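You operate a simulated robot arm through the tools that you are given. There is no shell and no other tool. Be economical: measure what you need, move in short steps, check, and stop when the job is done.

Carry out the task below with a simulated two-armed robot. There is one attempt and no reset: what you move stays moved.

TASK
Put the box of clips and the box of nuts from the wide drawer on the low cabinet.
Fine: press the blue and the black button together to free the drawer; shut it again.

Only the result counts: the job must be done as asked and must still hold three seconds after the hand-in. Knocking over, shifting, dropping, spilling or breaking anything else fails it.

THE ROBOT
Two 6-joint arms with fingered hands on one trunk, on a base that drives. Base frame: it is fixed to the floor where the robot stands at the start and does not move with it; the origin is under the middle of the robot, x ahead of it, y to its left, z up. Lengths are in m, angles in rad, forces in N, time in s.
The left shoulder is at the start at [0.05, 0.17, 0.985], the right one opposite. With the tool pointing down near the work surface each hand reaches from about 0.44 to 0.74 m from the robot's upright axis, wherever it stands, measured 20 degrees to its own side. Places, roughly: black button [0.5, -0.6, 0.7]; blue button [0.5, -0.1, 0.7]; top of the low cabinet [0.8, -0.4, 0.7]; wide drawer [0.6, -0.4, 0.6]. Payload 3.5 kg a hand.
Tool frame (each hand has its own): the origin (TCP) lies between the finger pads and is the grasp point; the fingertips stand 0.026 m ahead of it; z points along the fingers, y is the line along which they close. The gripper opens to 0.132 m. The gripper's body begins 0.073 m behind the TCP. The gripper is a hand of 3 fingers: y runs from the thumb to the fingers, the wrist lies at [0, 0, -0.234] in the tool frame, and closing takes about 1.5 s.
Orientation is that of the tool frame in the base frame, as a unit quaternion [x, y, z, w]. With the fingers straight down and closing along the base's y, the tool's x points along the base's -x, its y along +y and its z along -z.

THE INTERFACE
- The arms move only by the tool servo_tool. It takes "left_steps", "right_steps" or both (then of equal length, played together; a hand with none holds still); each is one flat list of numbers, 6 for each row, row after row: the shift along the base's x, y, z in m, then the turn, a rotation vector about the base's x, y, z in rad. In form: [tx, ty, tz, rx, ry, rz, tx, ty, tz, rx, ry, rz, ...]. A call has 1 to 12 rows; each row is the pose to reach, as a shift and turn from the pose commanded when the call began. "left_grip" and "right_grip" are, for a hand that has rows, the opening, from 0 (shut) to 1 (fully open), set as the call begins (left out, the last holds). Rows are played at 5 a second. More than 0.05 m and 0.15 rad between two rows, or a gripper value outside its range, and nothing of the call is played. Where a pose cannot be reached the arm comes as near as it can. A force on the tool above 40 N (or 10 N above the force at the start of the call, whichever is more), or a blocked arm, ends the call early, and 0.2 s more pass. Each finger travels about 0.108 m/s and halts on what it meets, pressing with about 24 N; the grip force reading is that of the motor and also rises with nothing between the fingers. The clock runs only during rows and for 0.2 s after the last one: add rows that repeat a pose to give the fingers time. It gives the time, the measured TCP pose, the force on the tool (base axes), the opening and the grip force at its end, in the units of the frame above (readings bear some noise), with the torque about the TCP (base axes, N m) and any sound that the robot's microphone picked up, and new pictures: "views" is both (left out), scene, wrist or none (wrist: the cameras of the hands that moved).
- Cameras (640 x 400 px; columns grow to the right, rows downward): "scene" is now at [0.0173, -0.0436, 1.5633]; the picture's right is [-0.60, -0.80, 0.00], its down [-0.67, 0.50, -0.56] and it looks along [0.44, -0.33, -0.83] (base axes); focal length 287 px, centre (320, 200). "left" rides on the left gripper at [-0.062, 0.003, -0.092] in its tool frame; the picture's right is [-0.05, -1.00, 0.00], its down [0.83, -0.04, -0.56] and it looks along [0.55, -0.03, 0.83] (tool axes); focal length 230 px, centre (320, 200). "right" rides on the right gripper at [0.062, 0.003, -0.092] in its tool frame; the picture's right is [-0.05, 1.00, 0.00], its down [-0.83, -0.04, -0.56] and it looks along [-0.55, -0.03, 0.83] (tool axes); focal length 230 px, centre (320, 200). There is no depth. A picture from a camera that has moved, and an enlarged one, comes with that camera's place and axes in the base frame and with its lens.
- lift_body(by): slides the trunk up (or, below 0, down) by that many m; the arms and the scene camera ride with it, the base frame stays. It gives what a move gives, with no picture.
- base_move(legs): drives the robot by 1 to 6 legs, each [ahead, left, turn to the left] in m, m and rad, along the robot's own axes; the way and the turn of a leg run together, so that a leg with both is an arc; at most 1.5 m and 3.142 rad a leg. The arms and the cameras ride along, it lands a little off, and it stops where it bumps. It gives what a move gives, and a new picture of the scene camera.
- set_grasp(shape, hand): the hand has 3 fingers and takes this shape, open, in about a second: jaw (thumb against the fingers, like two jaws); tri (thumb and two fingers); tip (a fingertip pinch); poke (one finger out to press); point (the index stretched); flat (the hand flat); cup (the hand cupped); fist (a fist). The gripper value then closes the fingers along that shape, each until it touches; the sizes above hold for jaw. It gives what a move gives, with no picture.
- turn_head(pan, tilt): turns the head with the scene camera to pan (to the left, within 1.501 rad either way) and tilt (down, from -0.506 to 1.204), counted from straight ahead of the robot. It gives what a move gives, and a new picture of the scene camera.
- close_up(camera, box): a new picture of the part [left, top, right, bottom] of that camera's present view, enlarged. It takes no simulated time.
- hand_in(): hands the job in; it is judged then, once.

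Go step by step. Nothing tells you exact positions but the pictures and the camera data: compare them with the known pose of the tool, close in by small moves and look again before you grip or let go. The budget is 120 turns and 260 pictures, counting those below and the enlarged ones. Unless the task says otherwise, let go and move clear before handing in, and close with one line.

The tools are called after "Request:" as name(argument=value, ...) on one line, values as JSON. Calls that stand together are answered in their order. servo_tool: Moves the arms, as the interface text tells. Its arguments: {"type":"object","properties":{"left_steps":{"type":"array","items":{"type":"number"}},"left_grip":{"type":"number"},"right_steps":{"type":"array","items":{"type":"number"}},"right_grip":{"type":"number"},"views":{"type":"string","enum":["both","scene","wrist","none"]}},"required":[]} The other tools are called the same way: lift_body (by) slides the trunk up or down; set_grasp (shape, hand) gives the hand a shape; base_move (legs) drives the base; turn_head (pan, tilt) turns the head that bears the scene camera; close_up (camera, box) takes an enlarged picture of a part of a camera's view; hand_in () hands the job in.

At the start:

```text
time_s: 0.0
left_ee_pos: [0.6647, -0.0801, 1.0157]
left_ee_rot: [0.0, 1.0, 0.0, 0.0]
left_ft_force: [0.6, -0.2, 0.1]
left_torque: [0.01, 0.0, -0.04]
left_width: 0.1319
left_grasp_force: 0.0
left_shape: jaw
right_ee_pos: [0.4331, -0.4858, 1.0005]
right_ee_rot: [0.001, 1.0, 0.0, 0.001]
right_ft_force: [-1.1, 1.0, -0.7]
right_torque: [0.0, -0.02, -0.02]
right_width: 0.1316
right_grasp_force: 0.0
right_shape: jaw
trunk travel left (down, up): [-0.6, 0.11]
robot x, y, heading: [-0.0007, -0.003, 0.001]
head pan, tilt: [-0.644, 0.981]
```

scene: 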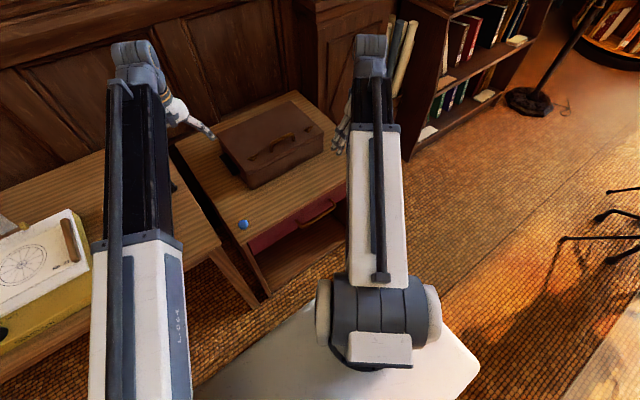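
right: 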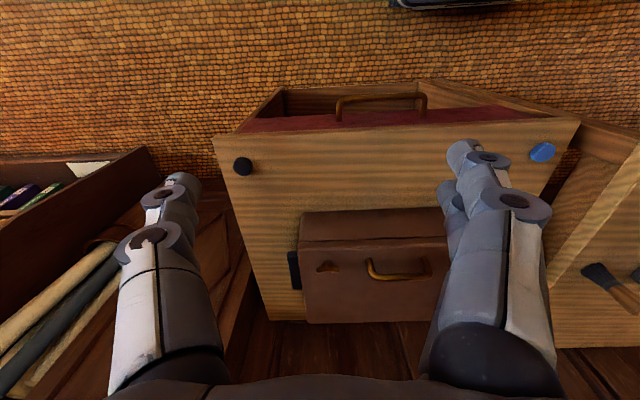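
left: 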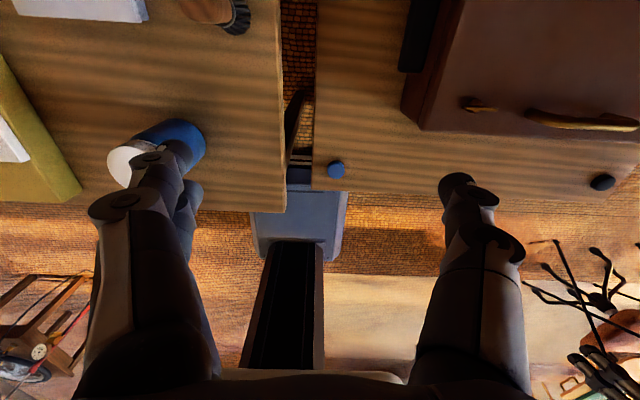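

I see the low cabinet with a brown case on top, a blue button near (0.54, -0.11, 0.72) and a black one near (0.54, -0.63, 0.72), with the red drawer front below. I'll look closer first.

Request:
close_up(camera="scene", box=[160, 80, 360, 300])

Request:
close_up(camera="right", box=[200, 60, 600, 310])

```text
1.82 times, centred on (260, 190) of scene
camera zoom: at [0.0173, -0.0436, 1.5633], right [-0.6, -0.8, 0.0], down [-0.67, 0.5, -0.56], along [0.44, -0.33, -0.83], focal length 522 px, centre (429, 218)
```

zoom: 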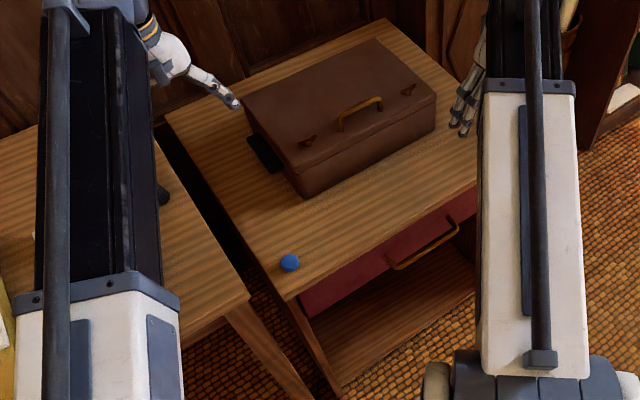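

```text
1.60 times, centred on (400, 185) of right
camera zoom: at [0.3709, -0.483, 1.0925], right [0.05, 1.0, 0.0], down [0.83, -0.04, 0.56], along [0.55, -0.03, -0.83], focal length 368 px, centre (192, 224)
```

zoom: 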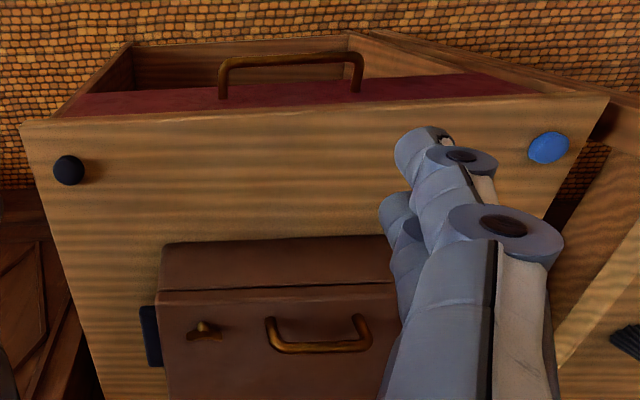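

The cabinet top's front edge is at x≈0.49, spanning y≈-0.67 to -0.07. The handle is near (0.455, -0.37, 0.62). I'll shift the robot sideways so that it stands centred before the cabinet.

Request:
base_move(legs=[[-0.05, -0.37, 0]])

Request:
set_grasp(shape="poke", hand="left")

Request:
set_grasp(shape="poke", hand="right")

```text
time_s: 2.4
left_ee_pos: [0.6155, -0.4482, 1.0159]
left_ee_rot: [-0.002, 1.0, 0.0, 0.0]
left_ft_force: [0.5, 0.3, 0.2]
left_torque: [0.0, 0.03, 0.01]
left_width: 0.1319
left_grasp_force: 0.1
left_shape: jaw
right_ee_pos: [0.3846, -0.8531, 0.9997]
right_ee_rot: [-0.001, 1.0, 0.0, 0.0]
right_ft_force: [-0.4, -0.9, -0.7]
right_torque: [0.01, 0.02, -0.02]
right_width: 0.1318
right_grasp_force: 0.1
right_shape: jaw
trunk travel left (down, up): [-0.6, 0.11]
robot x, y, heading: [-0.0491, -0.3682, 0.005]
head pan, tilt: [-0.644, 0.981]
camera scene: at [-0.0318, -0.4131, 1.5633], right [-0.6, -0.8, 0.0], down [-0.67, 0.5, -0.56], along [0.45, -0.33, -0.83], focal length 287 px, centre (320, 200)
```

scene: 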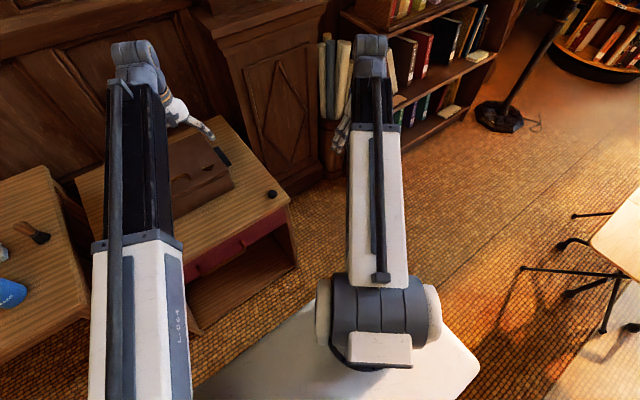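

```text
time_s: 3.3
left_ee_pos: [0.6156, -0.4472, 1.0158]
left_ee_rot: [-0.003, 1.0, 0.0, -0.001]
left_ft_force: [0.4, 0.0, -0.7]
left_torque: [-0.03, -0.01, -0.01]
left_width: 0.0
left_grasp_force: 0.1
left_shape: poke
right_ee_pos: [0.3856, -0.8529, 1.0006]
right_ee_rot: [-0.001, 1.0, 0.0, 0.001]
right_ft_force: [-0.3, 0.6, 1.1]
right_torque: [-0.02, -0.02, -0.03]
right_width: 0.1319
right_grasp_force: 0.2
right_shape: jaw
trunk travel left (down, up): [-0.6, 0.11]
robot x, y, heading: [-0.0499, -0.3724, 0.008]
head pan, tilt: [-0.644, 0.981]
```

```text
time_s: 4.2
left_ee_pos: [0.6162, -0.4473, 1.0159]
left_ee_rot: [-0.001, 1.0, 0.0, 0.0]
left_ft_force: [0.7, 0.3, -0.1]
left_torque: [0.01, -0.03, -0.02]
left_width: 0.0
left_grasp_force: 0.0
left_shape: poke
right_ee_pos: [0.3841, -0.8533, 1.0]
right_ee_rot: [-0.001, 1.0, -0.001, 0.001]
right_ft_force: [0.3, 0.4, 1.2]
right_torque: [-0.01, -0.01, 0.0]
right_width: 0.0
right_grasp_force: 0.0
right_shape: poke
trunk travel left (down, up): [-0.6, 0.11]
robot x, y, heading: [-0.0498, -0.3721, 0.006]
head pan, tilt: [-0.644, 0.981]
```

Next I bring both hands over their buttons, staying well above.

Request:
servo_tool(left_steps=[-0.01, 0.042, -0.015, 0, 0, 0, -0.02, 0.084, -0.03, 0, 0, 0, -0.03, 0.126, -0.045, 0, 0, 0, -0.04, 0.168, -0.06, 0, 0, 0, -0.05, 0.21, -0.08, 0, 0, 0, -0.06, 0.252, -0.1, 0, 0, 0, -0.07, 0.294, -0.12, 0, 0, 0, -0.078, 0.335, -0.14, 0, 0, 0, -0.078, 0.335, -0.165, 0, 0, 0, -0.078, 0.335, -0.165, 0, 0, 0], right_steps=[0.019, 0.0276, -0.015, 0, 0, 0, 0.038, 0.0552, -0.03, 0, 0, 0, 0.057, 0.083, -0.045, 0, 0, 0, 0.076, 0.11, -0.06, 0, 0, 0, 0.095, 0.138, -0.08, 0, 0, 0, 0.114, 0.166, -0.1, 0, 0, 0, 0.133, 0.193, -0.12, 0, 0, 0, 0.153, 0.221, -0.14, 0, 0, 0, 0.153, 0.221, -0.15, 0, 0, 0, 0.153, 0.221, -0.15, 0, 0, 0])

Request:
turn_head(pan=0, tilt=0.95)

```text
time_s: 6.4
left_ee_pos: [0.5369, -0.1111, 0.8516]
left_ee_rot: [-0.002, 1.0, 0.0, -0.001]
left_ft_force: [0.2, 0.5, 0.1]
left_torque: [0.01, 0.04, 0.01]
left_width: 0.0
left_grasp_force: 0.1
left_shape: poke
right_ee_pos: [0.5373, -0.632, 0.8513]
right_ee_rot: [-0.001, 1.0, -0.001, 0.001]
right_ft_force: [-0.9, -0.9, 0.4]
right_torque: [0.01, -0.01, 0.01]
right_width: 0.0
right_grasp_force: 0.2
right_shape: poke
trunk travel left (down, up): [-0.6, 0.11]
robot x, y, heading: [-0.0511, -0.3664, 0.002]
head pan, tilt: [-0.644, 0.981]
camera scene: at [-0.0318, -0.4127, 1.5633], right [-0.6, -0.8, 0.0], down [-0.67, 0.5, -0.56], along [0.45, -0.33, -0.83], focal length 287 px, centre (320, 200)
camera right: at [0.4754, -0.6297, 0.943], right [0.05, 1.0, 0.0], down [0.83, -0.04, 0.56], along [0.55, -0.03, -0.83], focal length 230 px, centre (320, 200)
camera left: at [0.5982, -0.1093, 0.9433], right [0.05, -1.0, 0.0], down [-0.83, -0.05, 0.56], along [-0.55, -0.03, -0.83], focal length 230 px, centre (320, 200)
```

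scene: 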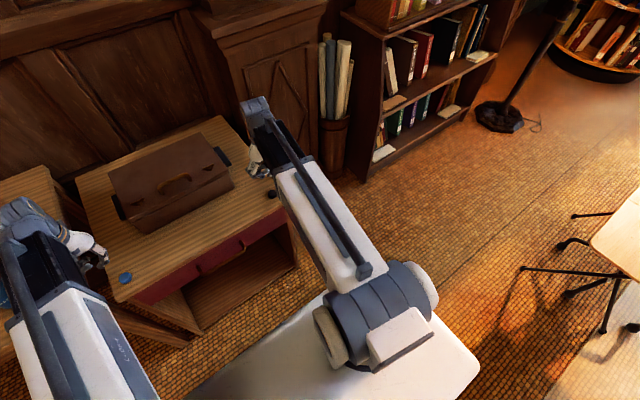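
right: 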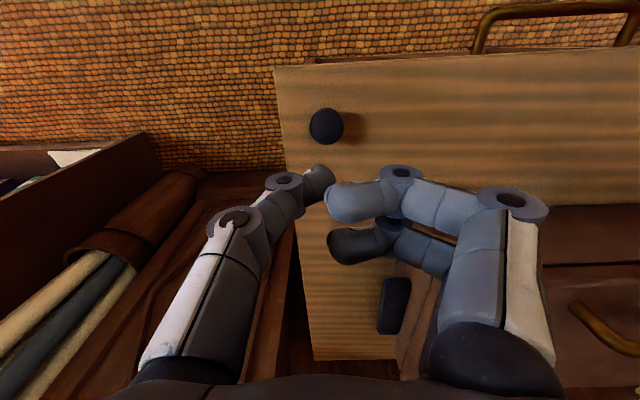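
left: 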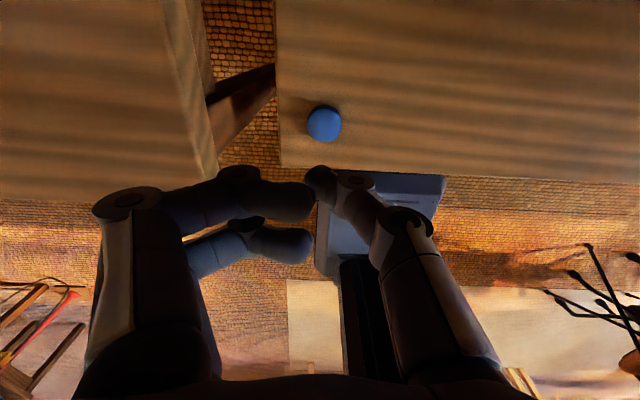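

```text
time_s: 7.4
left_ee_pos: [0.5375, -0.1112, 0.852]
left_ee_rot: [-0.002, 1.0, 0.0, 0.0]
left_ft_force: [-0.4, 0.1, -0.7]
left_torque: [0.0, 0.01, 0.01]
left_width: 0.0
left_grasp_force: 0.0
left_shape: poke
right_ee_pos: [0.537, -0.6321, 0.8504]
right_ee_rot: [-0.001, 1.0, 0.0, 0.0]
right_ft_force: [0.3, -0.3, 0.0]
right_torque: [-0.01, -0.01, -0.02]
right_width: 0.0001
right_grasp_force: 0.0
right_shape: poke
trunk travel left (down, up): [-0.6, 0.11]
robot x, y, heading: [-0.0483, -0.369, 0.003]
head pan, tilt: [0.0, 0.949]
camera scene: at [-0.0158, -0.37, 1.5656], right [0.0, -1.0, 0.0], down [-0.81, 0.0, -0.58], along [0.58, 0.0, -0.81], focal length 287 px, centre (320, 200)
```

scene: 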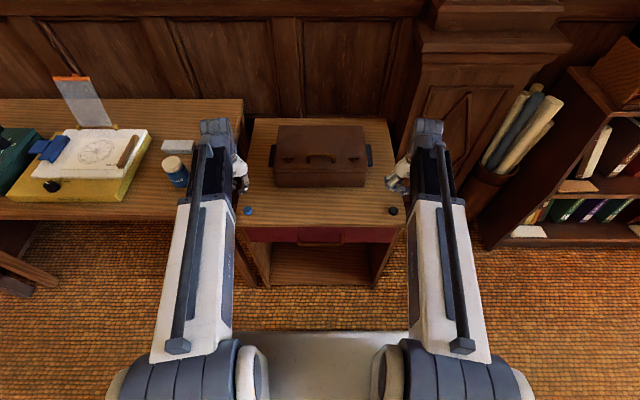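

Both pokes are nearly over their buttons (blue ≈ (0.5375, -0.116), black ≈ (0.538, -0.627)). I'll correct by a few mm and come down to just above.

Request:
servo_tool(left_steps=[0, -0.005, -0.04, 0, 0, 0, 0, -0.005, -0.08, 0, 0, 0, 0, -0.005, -0.088, 0, 0, 0, 0, -0.005, -0.088, 0, 0, 0], right_steps=[0, 0.005, -0.04, 0, 0, 0, 0, 0.005, -0.08, 0, 0, 0, 0, 0.005, -0.088, 0, 0, 0, 0, 0.005, -0.088, 0, 0, 0], views="wrist")

```text
time_s: 8.4
left_ee_pos: [0.5374, -0.1173, 0.763]
left_ee_rot: [-0.002, 1.0, 0.0, -0.001]
left_ft_force: [0.4, 0.1, 1.1]
left_torque: [-0.01, -0.01, 0.02]
left_width: 0.0001
left_grasp_force: 0.1
left_shape: poke
right_ee_pos: [0.537, -0.6261, 0.7618]
right_ee_rot: [0.0, 1.0, 0.0, 0.0]
right_ft_force: [0.5, -0.7, -0.2]
right_torque: [0.01, 0.0, -0.01]
right_width: 0.0001
right_grasp_force: 0.0
right_shape: poke
trunk travel left (down, up): [-0.6, 0.11]
robot x, y, heading: [-0.0504, -0.373, -0.0]
head pan, tilt: [0.0, 0.949]
camera right: at [0.4755, -0.6244, 0.8551], right [0.05, 1.0, 0.0], down [0.83, -0.04, 0.56], along [0.55, -0.03, -0.83], focal length 230 px, centre (320, 200)
camera left: at [0.598, -0.115, 0.8552], right [0.05, -1.0, 0.0], down [-0.83, -0.05, 0.56], along [-0.55, -0.03, -0.83], focal length 230 px, centre (320, 200)
```

right: 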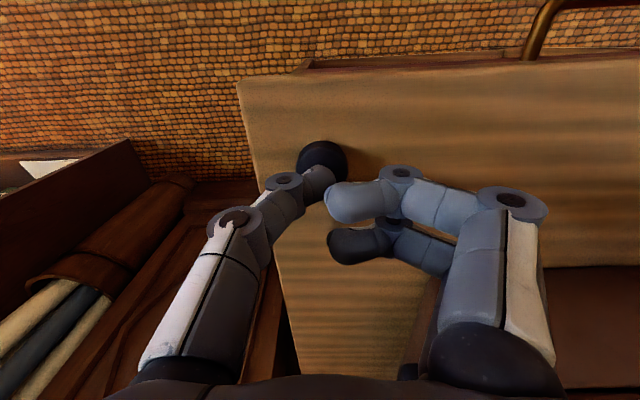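
left: 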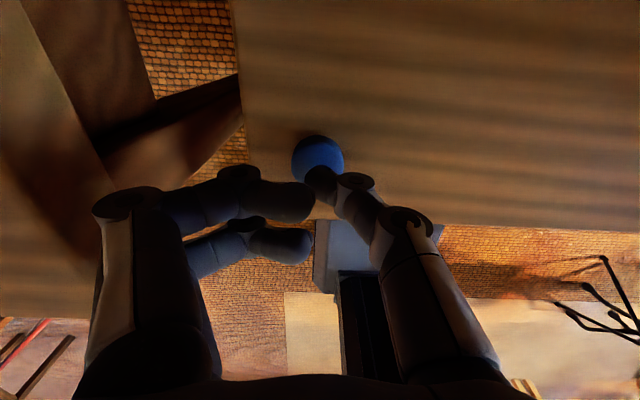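

Both tips sit over the buttons. I press down together in small steps.

Request:
servo_tool(left_steps=[0, 0, -0.005, 0, 0, 0, 0, 0, -0.01, 0, 0, 0, 0, 0, -0.014, 0, 0, 0, 0, 0, -0.017, 0, 0, 0, 0, 0, -0.02, 0, 0, 0, 0, 0, -0.023, 0, 0, 0, 0, 0, -0.026, 0, 0, 0, 0, 0, -0.029, 0, 0, 0, 0, 0, -0.032, 0, 0, 0, 0, 0, -0.032, 0, 0, 0], right_steps=[0, 0, -0.005, 0, 0, 0, 0, 0, -0.01, 0, 0, 0, 0, 0, -0.014, 0, 0, 0, 0, 0, -0.017, 0, 0, 0, 0, 0, -0.02, 0, 0, 0, 0, 0, -0.023, 0, 0, 0, 0, 0, -0.026, 0, 0, 0, 0, 0, -0.029, 0, 0, 0, 0, 0, -0.032, 0, 0, 0, 0, 0, -0.032, 0, 0, 0], views="both")

```text
time_s: 9.9
left_ee_pos: [0.5369, -0.1174, 0.7429]
left_ee_rot: [-0.001, 1.0, 0.001, 0.005]
left_ft_force: [-0.6, 1.8, 25.1]
left_torque: [0.4, -0.02, 0.02]
left_width: 0.0
left_grasp_force: 0.1
left_shape: poke
right_ee_pos: [0.537, -0.6282, 0.7439]
right_ee_rot: [0.0, 1.0, -0.001, 0.005]
right_ft_force: [-1.8, -0.2, 38.4]
right_torque: [0.19, -0.07, 0.0]
right_width: 0.0001
right_grasp_force: 0.2
right_shape: poke
trunk travel left (down, up): [-0.6, 0.11]
robot x, y, heading: [-0.0497, -0.3674, 0.0]
head pan, tilt: [0.0, 0.949]
stopped in row 7 (right hand): the force on the tool passed its limit at 41 N (the readings are from after the stop); the commanded pose is now the measured one
camera scene: at [-0.0215, -0.3699, 1.5658], right [0.0, -1.0, 0.0], down [-0.81, 0.0, -0.59], along [0.59, 0.0, -0.81], focal length 287 px, centre (320, 200)
camera right: at [0.474, -0.6257, 0.8356], right [0.05, 1.0, 0.0], down [0.83, -0.04, 0.56], along [0.56, -0.03, -0.83], focal length 230 px, centre (320, 200)
camera left: at [0.597, -0.1156, 0.8364], right [0.05, -1.0, 0.0], down [-0.84, -0.05, 0.55], along [-0.55, -0.03, -0.84], focal length 230 px, centre (320, 200)
```

scene: 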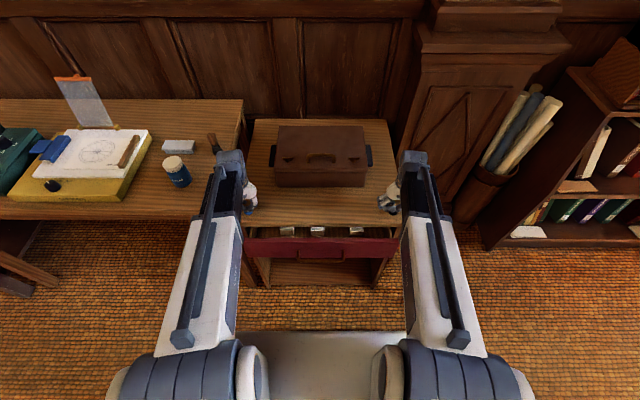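
right: 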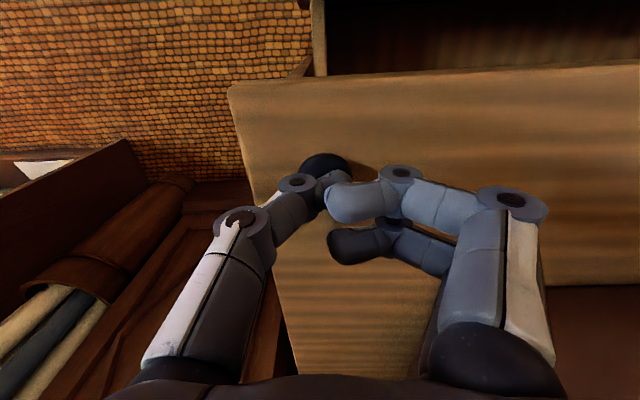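
left: 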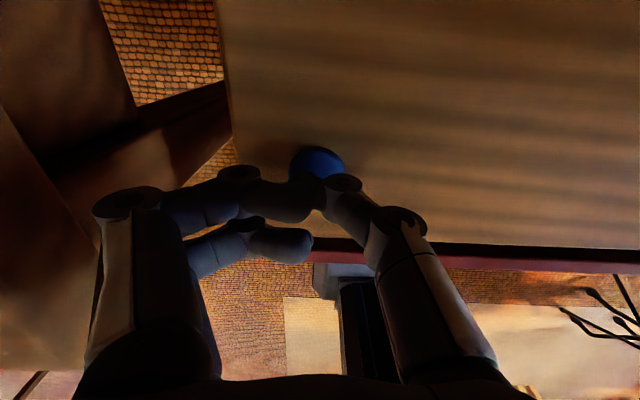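

The drawer popped ajar, showing packs inside. I raise both hands and look at the contents.

Request:
servo_tool(left_steps=[0, 0, 0.04, 0, 0, 0, 0, 0, 0.08, 0, 0, 0, -0.02, 0.0, 0.12, 0, 0, 0, -0.02, 0.0, 0.15, 0, 0, 0], right_steps=[0, 0, 0.04, 0, 0, 0, 0, 0, 0.08, 0, 0, 0, -0.02, 0.0, 0.12, 0, 0, 0, -0.02, 0.0, 0.15, 0, 0, 0], views="none")

Request:
set_grasp(shape="jaw", hand="right")

Request:
set_grasp(shape="jaw", hand="left")

Request:
close_up(camera="scene", box=[230, 180, 410, 290])

```text
time_s: 10.9
left_ee_pos: [0.5182, -0.1189, 0.8888]
left_ee_rot: [-0.001, 1.0, 0.0, 0.0]
left_ft_force: [-0.2, 0.6, -0.1]
left_torque: [0.0, -0.02, -0.01]
left_width: 0.0
left_grasp_force: 0.1
left_shape: poke
right_ee_pos: [0.5175, -0.6289, 0.8887]
right_ee_rot: [-0.001, 1.0, -0.001, 0.001]
right_ft_force: [0.1, 0.2, 0.2]
right_torque: [-0.04, 0.01, -0.02]
right_width: 0.0
right_grasp_force: 0.1
right_shape: poke
trunk travel left (down, up): [-0.6, 0.11]
robot x, y, heading: [-0.049, -0.3721, 0.006]
head pan, tilt: [0.0, 0.949]
```

```text
time_s: 11.8
left_ee_pos: [0.5182, -0.1176, 0.8886]
left_ee_rot: [-0.001, 1.0, 0.0, 0.001]
left_ft_force: [0.2, 0.1, 0.4]
left_torque: [-0.03, -0.02, 0.03]
left_width: 0.0001
left_grasp_force: 0.1
left_shape: poke
right_ee_pos: [0.5188, -0.6287, 0.8889]
right_ee_rot: [-0.001, 1.0, 0.0, 0.001]
right_ft_force: [-0.3, -0.4, 0.1]
right_torque: [0.01, -0.02, -0.03]
right_width: 0.1317
right_grasp_force: 0.0
right_shape: jaw
trunk travel left (down, up): [-0.6, 0.11]
robot x, y, heading: [-0.0493, -0.3717, 0.001]
head pan, tilt: [0.0, 0.949]
```

```text
time_s: 12.8
left_ee_pos: [0.5183, -0.1181, 0.8884]
left_ee_rot: [0.0, 1.0, 0.0, 0.001]
left_ft_force: [-0.7, 0.7, -0.4]
left_torque: [0.0, 0.02, 0.0]
left_width: 0.1322
left_grasp_force: 0.1
left_shape: jaw
right_ee_pos: [0.5175, -0.6298, 0.8893]
right_ee_rot: [0.0, 1.0, -0.001, 0.001]
right_ft_force: [0.5, -0.3, -0.3]
right_torque: [0.0, -0.01, -0.02]
right_width: 0.1319
right_grasp_force: 0.1
right_shape: jaw
trunk travel left (down, up): [-0.6, 0.11]
robot x, y, heading: [-0.0496, -0.369, 0.002]
head pan, tilt: [0.0, 0.949]
```

```text
3.56 times, centred on (320, 235) of scene
camera zoom: at [-0.0158, -0.3702, 1.5656], right [0.0, -1.0, 0.0], down [-0.81, 0.0, -0.58], along [0.58, 0.0, -0.81], focal length 1020 px, centre (320, 76)
```

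zoom: 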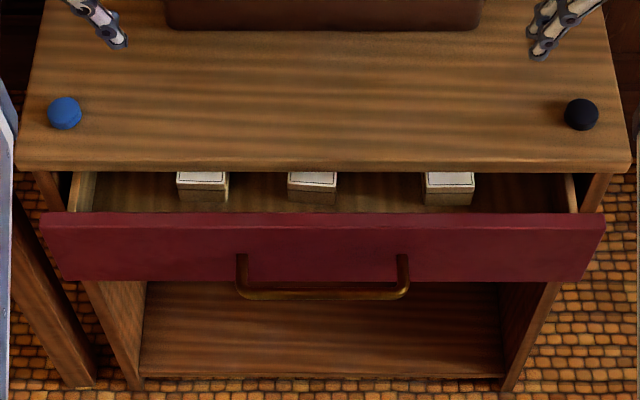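

Three labelled boxes are in the drawer and its handle bar is now near (0.408, -0.37, 0.61). I back the robot off 0.25 m and turn the right hand to point forward, closing vertically, to take the bar.

Request:
base_move(legs=[[-0.25, 0, 0]])

Request:
servo_tool(right_steps=[0.01, 0.02, 0, -0.0806, -0.0806, 0.0806, 0.02, 0.04, 0, -0.1612, -0.1612, 0.1612, 0.03, 0.06, 0, -0.2418, -0.2418, 0.2418, 0.04, 0.08, 0, -0.3224, -0.3224, 0.3224, 0.05, 0.1, 0, -0.403, -0.403, 0.403, 0.06, 0.12, 0, -0.4836, -0.4836, 0.4836, 0.06, 0.14, 0, -0.5642, -0.5642, 0.5642, 0.06, 0.14, 0, -0.6448, -0.6448, 0.6448], views="none")

Request:
servo_tool(right_steps=[0, 0.0, -0.02, -0.0806, -0.0806, 0.0806, 0.0, 0.0, -0.04, -0.1612, -0.1612, 0.1612, 0.0, 0.0, -0.06, -0.2418, -0.2418, 0.2418, 0.0, 0.0, -0.08, -0.3224, -0.3224, 0.3224, 0.0, 0.0, -0.1, -0.403, -0.403, 0.403, 0.0, 0.0, -0.12, -0.4836, -0.4836, 0.4836, 0.0, 0.0, -0.12, -0.5642, -0.5642, 0.5642, 0.0, 0.0, -0.12, -0.5642, -0.5642, 0.5642], views="both")

```text
time_s: 14.6
left_ee_pos: [0.2688, -0.1195, 0.8887]
left_ee_rot: [0.0, 1.0, 0.001, 0.002]
left_ft_force: [0.2, 0.6, -0.2]
left_torque: [-0.01, 0.0, 0.02]
left_width: 0.1316
left_grasp_force: 0.0
left_shape: jaw
right_ee_pos: [0.2674, -0.6301, 0.8886]
right_ee_rot: [0.0, 1.0, 0.0, 0.001]
right_ft_force: [-0.1, 0.3, 0.2]
right_torque: [0.01, 0.0, 0.02]
right_width: 0.132
right_grasp_force: 0.2
right_shape: jaw
trunk travel left (down, up): [-0.6, 0.11]
robot x, y, heading: [-0.2982, -0.3687, 0.001]
head pan, tilt: [0.0, 0.949]
camera scene: at [-0.2656, -0.3706, 1.5656], right [0.0, -1.0, 0.0], down [-0.81, 0.0, -0.58], along [0.58, 0.0, -0.81], focal length 287 px, centre (320, 200)
```

scene: 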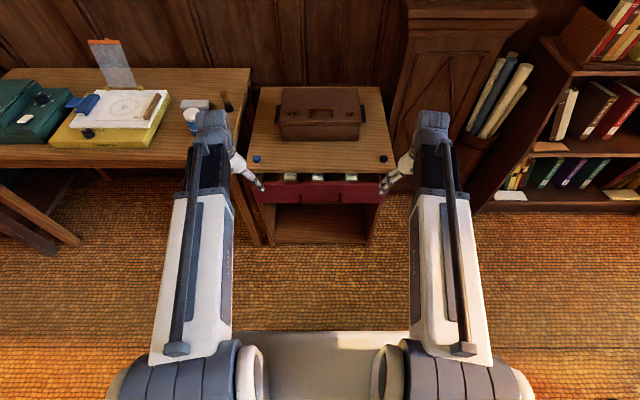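

```text
time_s: 16.4
left_ee_pos: [0.2692, -0.1203, 0.8887]
left_ee_rot: [0.0, 1.0, 0.0, 0.0]
left_ft_force: [-0.2, -0.6, 0.6]
left_torque: [0.02, -0.01, 0.01]
left_width: 0.1318
left_grasp_force: 0.0
left_shape: jaw
right_ee_pos: [0.3293, -0.4896, 0.8887]
right_ee_rot: [-0.306, 0.847, -0.306, 0.307]
right_ft_force: [-0.9, 0.1, 0.3]
right_torque: [0.01, 0.0, 0.0]
right_width: 0.1318
right_grasp_force: 0.1
right_shape: jaw
trunk travel left (down, up): [-0.6, 0.11]
robot x, y, heading: [-0.2977, -0.3714, 0.004]
head pan, tilt: [0.0, 0.949]
```

```text
time_s: 18.2
left_ee_pos: [0.2687, -0.1197, 0.8892]
left_ee_rot: [0.0, 1.0, 0.0, 0.001]
left_ft_force: [0.7, 0.8, -0.1]
left_torque: [0.0, -0.01, -0.05]
left_width: 0.1319
left_grasp_force: 0.2
left_shape: jaw
right_ee_pos: [0.3272, -0.475, 0.77]
right_ee_rot: [0.498, -0.502, 0.502, -0.498]
right_ft_force: [-0.8, 0.8, -0.1]
right_torque: [-0.01, 0.01, 0.02]
right_width: 0.132
right_grasp_force: 0.0
right_shape: jaw
right hand out of reach, approached as far as the arm can: row 7, 8
trunk travel left (down, up): [-0.6, 0.11]
robot x, y, heading: [-0.3012, -0.3687, 0.003]
head pan, tilt: [0.0, 0.949]
camera scene: at [-0.265, -0.3706, 1.5656], right [0.0, -1.0, 0.0], down [-0.81, 0.0, -0.58], along [0.58, 0.0, -0.81], focal length 287 px, centre (320, 200)
camera right: at [0.2339, -0.537, 0.7669], right [0.0, 0.05, -1.0], down [-0.55, 0.84, 0.04], along [0.84, 0.55, 0.03], focal length 230 px, centre (320, 200)
```

scene: 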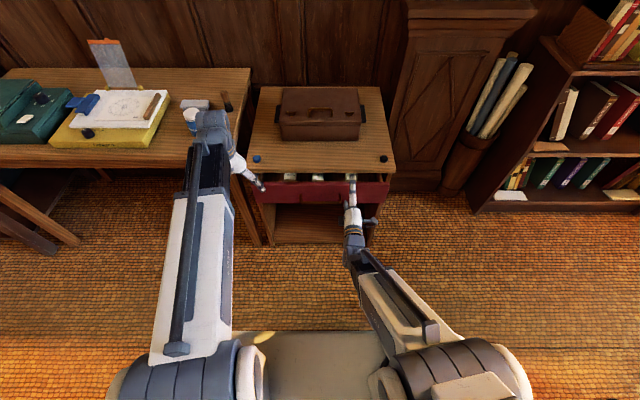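
right: 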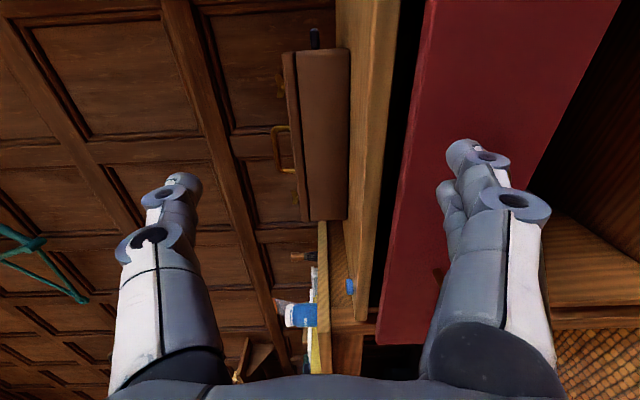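

The hand now points forward at (0.327, -0.475, 0.77). I lower it to handle height, still short of the bar, and look.

Request:
servo_tool(right_steps=[0, 0.03, -0.03, 0, 0, 0, 0, 0.06, -0.06, 0, 0, 0, 0, 0.09, -0.09, 0, 0, 0, 0, 0.1, -0.13, 0, 0, 0, 0, 0.1, -0.16, 0, 0, 0, 0, 0.1, -0.16, 0, 0, 0], views="both")

Request:
close_up(camera="scene", box=[230, 150, 410, 260])

```text
time_s: 19.6
left_ee_pos: [0.2703, -0.1183, 0.8892]
left_ee_rot: [0.0, 1.0, 0.0, 0.001]
left_ft_force: [-0.5, 0.1, 0.2]
left_torque: [0.0, 0.0, 0.0]
left_width: 0.1318
left_grasp_force: 0.0
left_shape: jaw
right_ee_pos: [0.3345, -0.3724, 0.6148]
right_ee_rot: [0.5, -0.5, 0.5, -0.5]
right_ft_force: [0.7, -0.2, -0.4]
right_torque: [-0.04, 0.02, -0.05]
right_width: 0.1321
right_grasp_force: 0.2
right_shape: jaw
right hand out of reach, approached as far as the arm can: row 5, 6
trunk travel left (down, up): [-0.6, 0.11]
robot x, y, heading: [-0.2981, -0.3692, -0.001]
head pan, tilt: [0.0, 0.949]
camera scene: at [-0.265, -0.3706, 1.5656], right [0.0, -1.0, 0.0], down [-0.81, 0.0, -0.58], along [0.58, 0.0, -0.81], focal length 287 px, centre (320, 200)
camera right: at [0.2427, -0.4343, 0.6118], right [0.0, 0.05, -1.0], down [-0.56, 0.83, 0.04], along [0.83, 0.56, 0.03], focal length 230 px, centre (320, 200)
```

scene: 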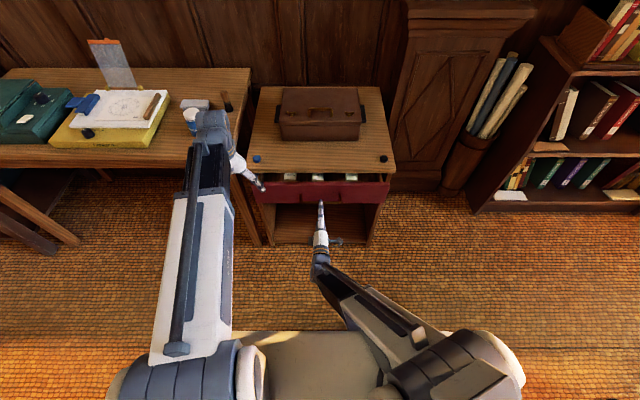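
right: 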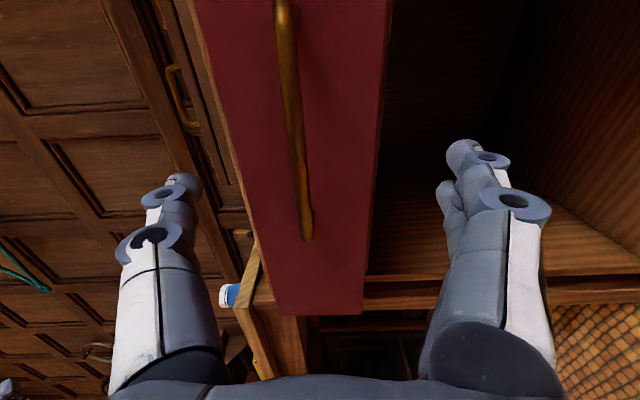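

```text
3.56 times, centred on (320, 205) of scene
camera zoom: at [-0.265, -0.3706, 1.5656], right [0.0, -1.0, 0.0], down [-0.81, 0.0, -0.58], along [0.58, 0.0, -0.81], focal length 1020 px, centre (320, 182)
```

zoom: 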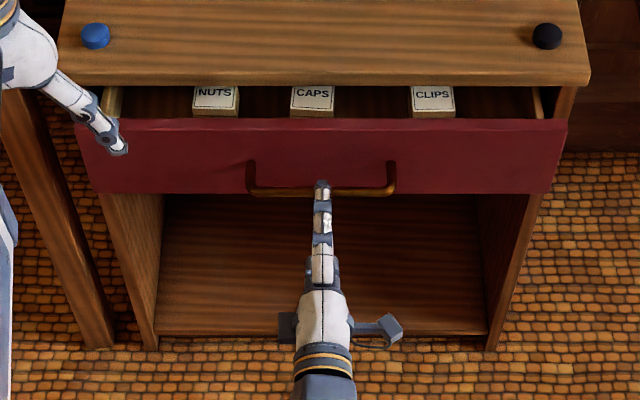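

The boxes read NUTS, CAPS, CLIPS. The bar is at about x 0.393, z 0.632, so I move the hand round it and close.

Request:
servo_tool(right_steps=[0.01, 0, 0.017, 0, 0, 0, 0.03, 0, 0.017, 0, 0, 0, 0.05, 0, 0.017, 0, 0, 0, 0.056, 0, 0.017, 0, 0, 0, 0.056, 0, 0.017, 0, 0, 0], views="wrist")

Request:
close_up(camera="scene", box=[230, 150, 410, 260])

```text
time_s: 20.8
left_ee_pos: [0.2688, -0.1197, 0.8895]
left_ee_rot: [0.001, 1.0, -0.001, 0.0]
left_ft_force: [-0.1, 0.4, -0.6]
left_torque: [-0.02, -0.03, -0.01]
left_width: 0.1318
left_grasp_force: 0.0
left_shape: jaw
right_ee_pos: [0.3917, -0.3714, 0.6323]
right_ee_rot: [0.5, -0.5, 0.5, -0.5]
right_ft_force: [0.6, -0.5, 0.1]
right_torque: [0.0, 0.0, -0.02]
right_width: 0.1318
right_grasp_force: 0.1
right_shape: jaw
trunk travel left (down, up): [-0.6, 0.11]
robot x, y, heading: [-0.3004, -0.3682, 0.002]
head pan, tilt: [0.0, 0.949]
camera right: at [0.2992, -0.4341, 0.6287], right [0.0, 0.05, -1.0], down [-0.56, 0.83, 0.04], along [0.83, 0.56, 0.03], focal length 230 px, centre (320, 200)
```

right: 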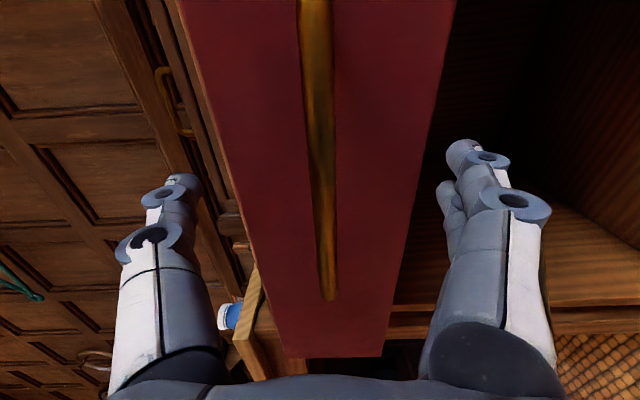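

```text
3.56 times, centred on (320, 205) of scene
camera zoom: at [-0.265, -0.3706, 1.5656], right [0.0, -1.0, 0.0], down [-0.81, 0.0, -0.58], along [0.58, 0.0, -0.81], focal length 1020 px, centre (320, 182)
```

zoom: 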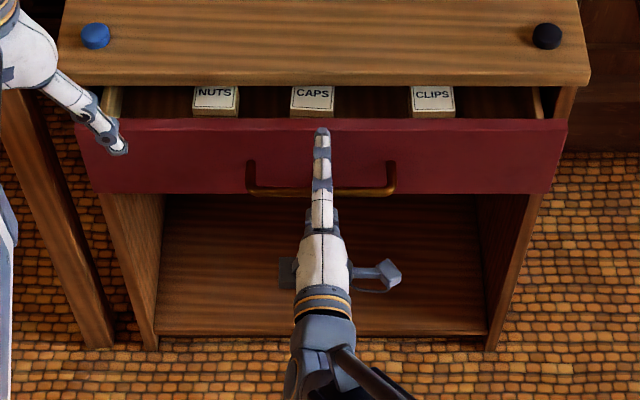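

The bar lies right between the fingers; closing on it.

Request:
servo_tool(right_grip=0, right_steps=[0, 0, 0, 0, 0, 0, 0, 0, 0, 0, 0, 0, 0, 0, 0, 0, 0, 0, 0, 0, 0, 0, 0, 0, 0, 0, 0, 0, 0, 0, 0, 0, 0, 0, 0, 0, 0, 0, 0, 0, 0, 0], views="wrist")

```text
time_s: 22.4
left_ee_pos: [0.2687, -0.1193, 0.8883]
left_ee_rot: [0.0, 1.0, -0.001, 0.001]
left_ft_force: [-0.1, -0.1, 0.1]
left_torque: [0.0, 0.0, 0.01]
left_width: 0.1319
left_grasp_force: 0.1
left_shape: jaw
right_ee_pos: [0.3917, -0.3707, 0.6316]
right_ee_rot: [-0.5, 0.499, -0.5, 0.501]
right_ft_force: [2.0, -0.1, 1.7]
right_torque: [-0.03, -0.02, 0.04]
right_width: 0.0
right_grasp_force: 23.9
right_shape: jaw
trunk travel left (down, up): [-0.6, 0.11]
robot x, y, heading: [-0.298, -0.3716, 0.0]
head pan, tilt: [0.0, 0.949]
camera right: at [0.2991, -0.4341, 0.6289], right [0.0, 0.05, -1.0], down [-0.56, 0.83, 0.04], along [0.83, 0.56, 0.03], focal length 230 px, centre (320, 200)
```

right: 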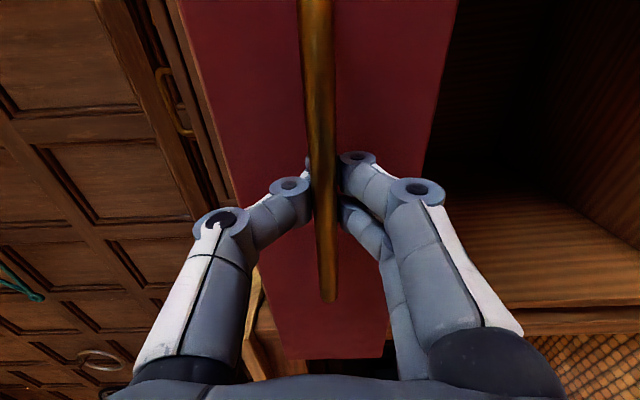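

The fingers seem closed round the bar. I pull gently and check that the drawer follows.

Request:
servo_tool(right_steps=[-0.01, 0, 0, 0, 0, 0, -0.02, 0, 0, 0, 0, 0, -0.03, 0, 0, 0, 0, 0, -0.04, 0, 0, 0, 0, 0, -0.05, 0, 0, 0, 0, 0], views="both")

```text
time_s: 23.6
left_ee_pos: [0.2702, -0.1183, 0.889]
left_ee_rot: [0.0, 1.0, -0.001, 0.001]
left_ft_force: [0.4, 0.1, 0.2]
left_torque: [-0.01, -0.01, -0.02]
left_width: 0.1317
left_grasp_force: 0.1
left_shape: jaw
right_ee_pos: [0.3394, -0.3727, 0.6317]
right_ee_rot: [0.5, -0.5, 0.5, -0.5]
right_ft_force: [-0.4, 1.2, 0.7]
right_torque: [-0.01, -0.02, -0.03]
right_width: 0.0
right_grasp_force: 24.2
right_shape: jaw
trunk travel left (down, up): [-0.6, 0.11]
robot x, y, heading: [-0.2994, -0.3697, -0.003]
head pan, tilt: [0.0, 0.949]
camera scene: at [-0.2652, -0.3705, 1.5656], right [0.0, -1.0, 0.0], down [-0.81, 0.0, -0.58], along [0.58, 0.0, -0.81], focal length 287 px, centre (320, 200)
camera right: at [0.2477, -0.435, 0.6294], right [0.0, 0.05, -1.0], down [-0.56, 0.83, 0.04], along [0.83, 0.56, 0.03], focal length 230 px, centre (320, 200)
```

scene: 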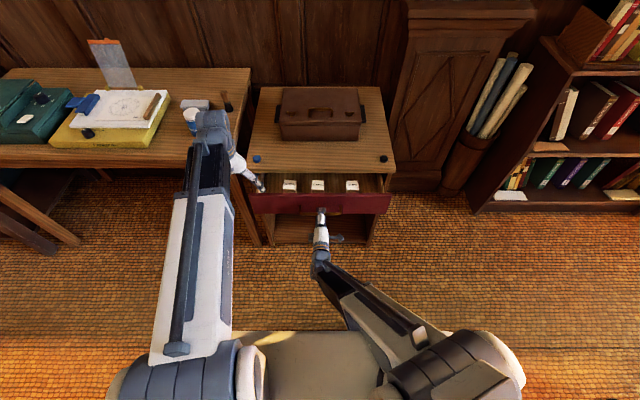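
right: 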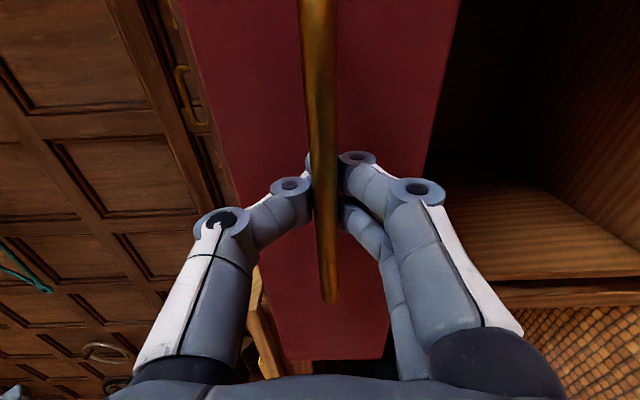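

The drawer follows. I pull another 0.11 m by backing the base up.

Request:
base_move(legs=[[-0.11, 0, 0]])

Request:
close_up(camera="scene", box=[230, 110, 410, 220])

```text
time_s: 24.8
left_ee_pos: [0.1585, -0.12, 0.8902]
left_ee_rot: [0.0, 1.0, 0.0, 0.001]
left_ft_force: [0.2, -0.3, -0.6]
left_torque: [0.01, -0.03, -0.01]
left_width: 0.1317
left_grasp_force: 0.1
left_shape: jaw
right_ee_pos: [0.23, -0.3718, 0.6322]
right_ee_rot: [-0.5, 0.499, -0.5, 0.501]
right_ft_force: [0.6, -0.2, -0.1]
right_torque: [0.01, 0.0, 0.01]
right_width: 0.0
right_grasp_force: 24.3
right_shape: jaw
trunk travel left (down, up): [-0.6, 0.11]
robot x, y, heading: [-0.4056, -0.3667, 0.0]
head pan, tilt: [0.0, 0.949]
camera scene: at [-0.3758, -0.3707, 1.5656], right [0.0, -1.0, 0.0], down [-0.81, 0.0, -0.58], along [0.58, 0.0, -0.81], focal length 287 px, centre (320, 200)
```

scene: 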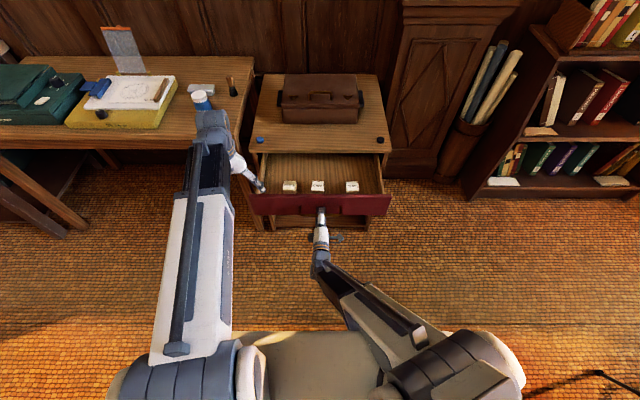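

```text
3.56 times, centred on (320, 165) of scene
camera zoom: at [-0.3758, -0.3707, 1.5656], right [0.0, -1.0, 0.0], down [-0.81, 0.0, -0.58], along [0.58, 0.0, -0.81], focal length 1020 px, centre (320, 324)
```

zoom: 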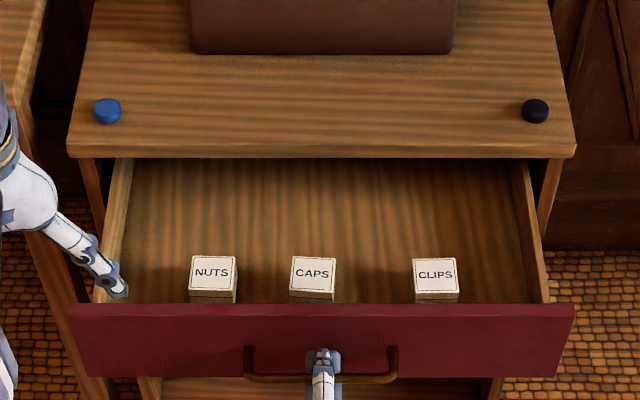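

The drawer is open enough; NUTS, CAPS and CLIPS boxes are visible near x≈0.36. I let go of the handle, opening the fingers.

Request:
servo_tool(right_grip=0.8, right_steps=[0, 0, 0, 0, 0, 0, 0, 0, 0, 0, 0, 0, 0, 0, 0, 0, 0, 0, 0, 0, 0, 0, 0, 0, 0, 0, 0, 0, 0, 0, 0, 0, 0, 0, 0, 0], views="wrist")

Request:
base_move(legs=[[-0.09, 0, 0]])

```text
time_s: 26.2
left_ee_pos: [0.1597, -0.1196, 0.8892]
left_ee_rot: [0.0, 1.0, 0.001, 0.001]
left_ft_force: [-0.4, 0.6, -0.6]
left_torque: [-0.01, -0.02, 0.02]
left_width: 0.132
left_grasp_force: 0.0
left_shape: jaw
right_ee_pos: [0.2301, -0.373, 0.632]
right_ee_rot: [0.501, -0.5, 0.499, -0.5]
right_ft_force: [0.1, -0.5, 0.5]
right_torque: [-0.04, 0.01, 0.01]
right_width: 0.1055
right_grasp_force: 0.0
right_shape: jaw
trunk travel left (down, up): [-0.6, 0.11]
robot x, y, heading: [-0.4084, -0.369, -0.002]
head pan, tilt: [0.0, 0.949]
camera right: at [0.1378, -0.4352, 0.6293], right [0.0, 0.05, -1.0], down [-0.56, 0.83, 0.04], along [0.83, 0.56, 0.03], focal length 230 px, centre (320, 200)
```

right: 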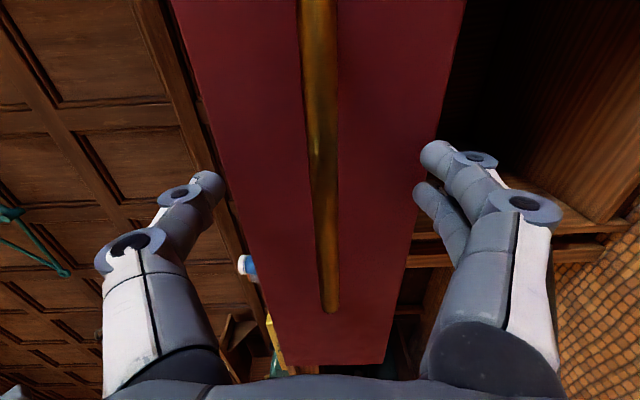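

```text
time_s: 27.3
left_ee_pos: [0.0688, -0.1184, 0.8887]
left_ee_rot: [0.0, 1.0, 0.0, 0.001]
left_ft_force: [0.4, 0.4, -0.6]
left_torque: [0.02, -0.04, -0.03]
left_width: 0.1321
left_grasp_force: 0.0
left_shape: jaw
right_ee_pos: [0.14, -0.3734, 0.6336]
right_ee_rot: [-0.499, 0.5, -0.5, 0.501]
right_ft_force: [0.5, 0.7, 0.9]
right_torque: [0.01, 0.01, 0.02]
right_width: 0.1056
right_grasp_force: 0.1
right_shape: jaw
trunk travel left (down, up): [-0.6, 0.11]
robot x, y, heading: [-0.5016, -0.3692, 0.001]
head pan, tilt: [0.0, 0.949]
camera scene: at [-0.4664, -0.3708, 1.5656], right [0.0, -1.0, 0.0], down [-0.81, 0.0, -0.58], along [0.58, 0.0, -0.81], focal length 287 px, centre (320, 200)
```

scene: 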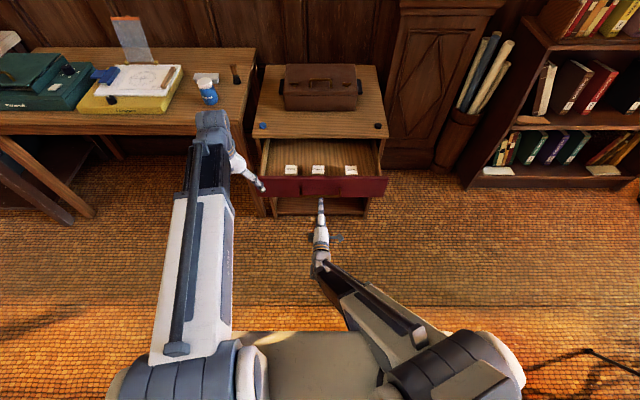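

Drawer stays put. I raise the right hand and turn it back to point down.

Request:
servo_tool(right_grip=1, right_steps=[0, -0.02, 0.04, 0, 0, 0, 0, -0.04, 0.08, 0, 0, 0, 0, -0.06, 0.12, 0, 0, 0, 0, -0.08, 0.16, 0, 0, 0, 0, -0.1, 0.2, 0.0806, 0.0806, -0.0806, 0, -0.12, 0.23, 0.1612, 0.1612, -0.1612, 0, -0.13, 0.25, 0.2418, 0.2418, -0.2418, 0, -0.14, 0.26, 0.3224, 0.3224, -0.3224, 0, -0.14, 0.26, 0.403, 0.403, -0.403, 0, -0.14, 0.26, 0.4836, 0.4836, -0.4836, 0, -0.14, 0.26, 0.5642, 0.5642, -0.5642, 0, -0.14, 0.26, 0.6448, 0.6448, -0.6448], views="none")

Request:
servo_tool(right_steps=[0, 0, 0, 0.0806, 0.0806, -0.0806, 0, 0, 0, 0.1612, 0.1612, -0.1612, 0, 0, 0, 0.2418, 0.2418, -0.2418, 0, 0, 0, 0.3224, 0.3224, -0.3224, 0, 0, 0, 0.403, 0.403, -0.403, 0, 0, 0, 0.4836, 0.4836, -0.4836, 0, 0, 0, 0.5642, 0.5642, -0.5642, 0, 0, 0, 0.5642, 0.5642, -0.5642], views="none")

Request:
base_move(legs=[[0.385, 0, 0]])

```text
time_s: 29.9
left_ee_pos: [0.0687, -0.1199, 0.8891]
left_ee_rot: [0.0, 1.0, 0.0, 0.0]
left_ft_force: [-0.4, 0.2, -0.5]
left_torque: [0.0, 0.0, -0.01]
left_width: 0.1317
left_grasp_force: 0.1
left_shape: jaw
right_ee_pos: [0.1406, -0.5126, 0.8928]
right_ee_rot: [-0.271, 0.883, -0.271, 0.271]
right_ft_force: [0.9, 0.8, 0.8]
right_torque: [0.0, 0.0, 0.03]
right_width: 0.1316
right_grasp_force: 0.0
right_shape: jaw
right hand out of reach, approached as far as the arm can: row 7, 8, 9
trunk travel left (down, up): [-0.6, 0.11]
robot x, y, heading: [-0.4998, -0.3689, 0.001]
head pan, tilt: [0.0, 0.949]
```

```text
time_s: 31.7
left_ee_pos: [0.0692, -0.1189, 0.8905]
left_ee_rot: [0.0, 1.0, 0.0, 0.001]
left_ft_force: [-0.7, 0.0, -0.1]
left_torque: [-0.03, -0.02, 0.0]
left_width: 0.1318
left_grasp_force: 0.1
left_shape: jaw
right_ee_pos: [0.14, -0.5123, 0.8937]
right_ee_rot: [0.0, 1.0, 0.001, 0.001]
right_ft_force: [-0.7, 0.3, 1.1]
right_torque: [0.01, -0.02, -0.01]
right_width: 0.132
right_grasp_force: 0.0
right_shape: jaw
trunk travel left (down, up): [-0.6, 0.11]
robot x, y, heading: [-0.497, -0.3715, -0.004]
head pan, tilt: [0.0, 0.949]
```

```text
time_s: 34.1
left_ee_pos: [0.4549, -0.1177, 0.8889]
left_ee_rot: [-0.001, 1.0, 0.0, 0.001]
left_ft_force: [0.4, 0.6, 0.2]
left_torque: [0.01, 0.0, 0.03]
left_width: 0.1322
left_grasp_force: 0.0
left_shape: jaw
right_ee_pos: [0.527, -0.5108, 0.8916]
right_ee_rot: [-0.001, 1.0, -0.001, 0.001]
right_ft_force: [0.1, -0.4, -0.5]
right_torque: [-0.01, 0.0, -0.03]
right_width: 0.1321
right_grasp_force: 0.0
right_shape: jaw
trunk travel left (down, up): [-0.6, 0.11]
robot x, y, heading: [-0.1092, -0.3742, 0.003]
head pan, tilt: [0.0, 0.949]
camera scene: at [-0.0786, -0.37, 1.5655], right [0.0, -1.0, 0.0], down [-0.81, 0.0, -0.58], along [0.58, 0.0, -0.81], focal length 287 px, centre (320, 200)
```

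scene: 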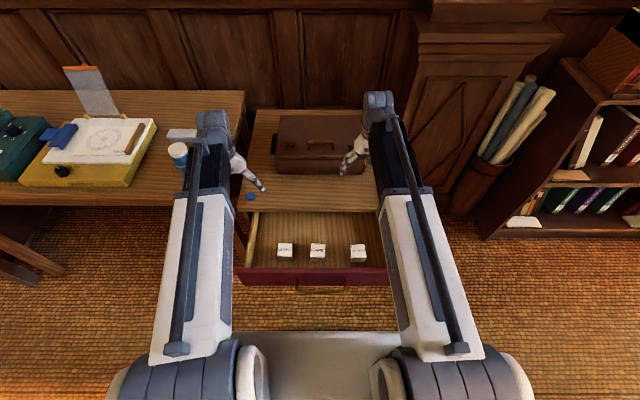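

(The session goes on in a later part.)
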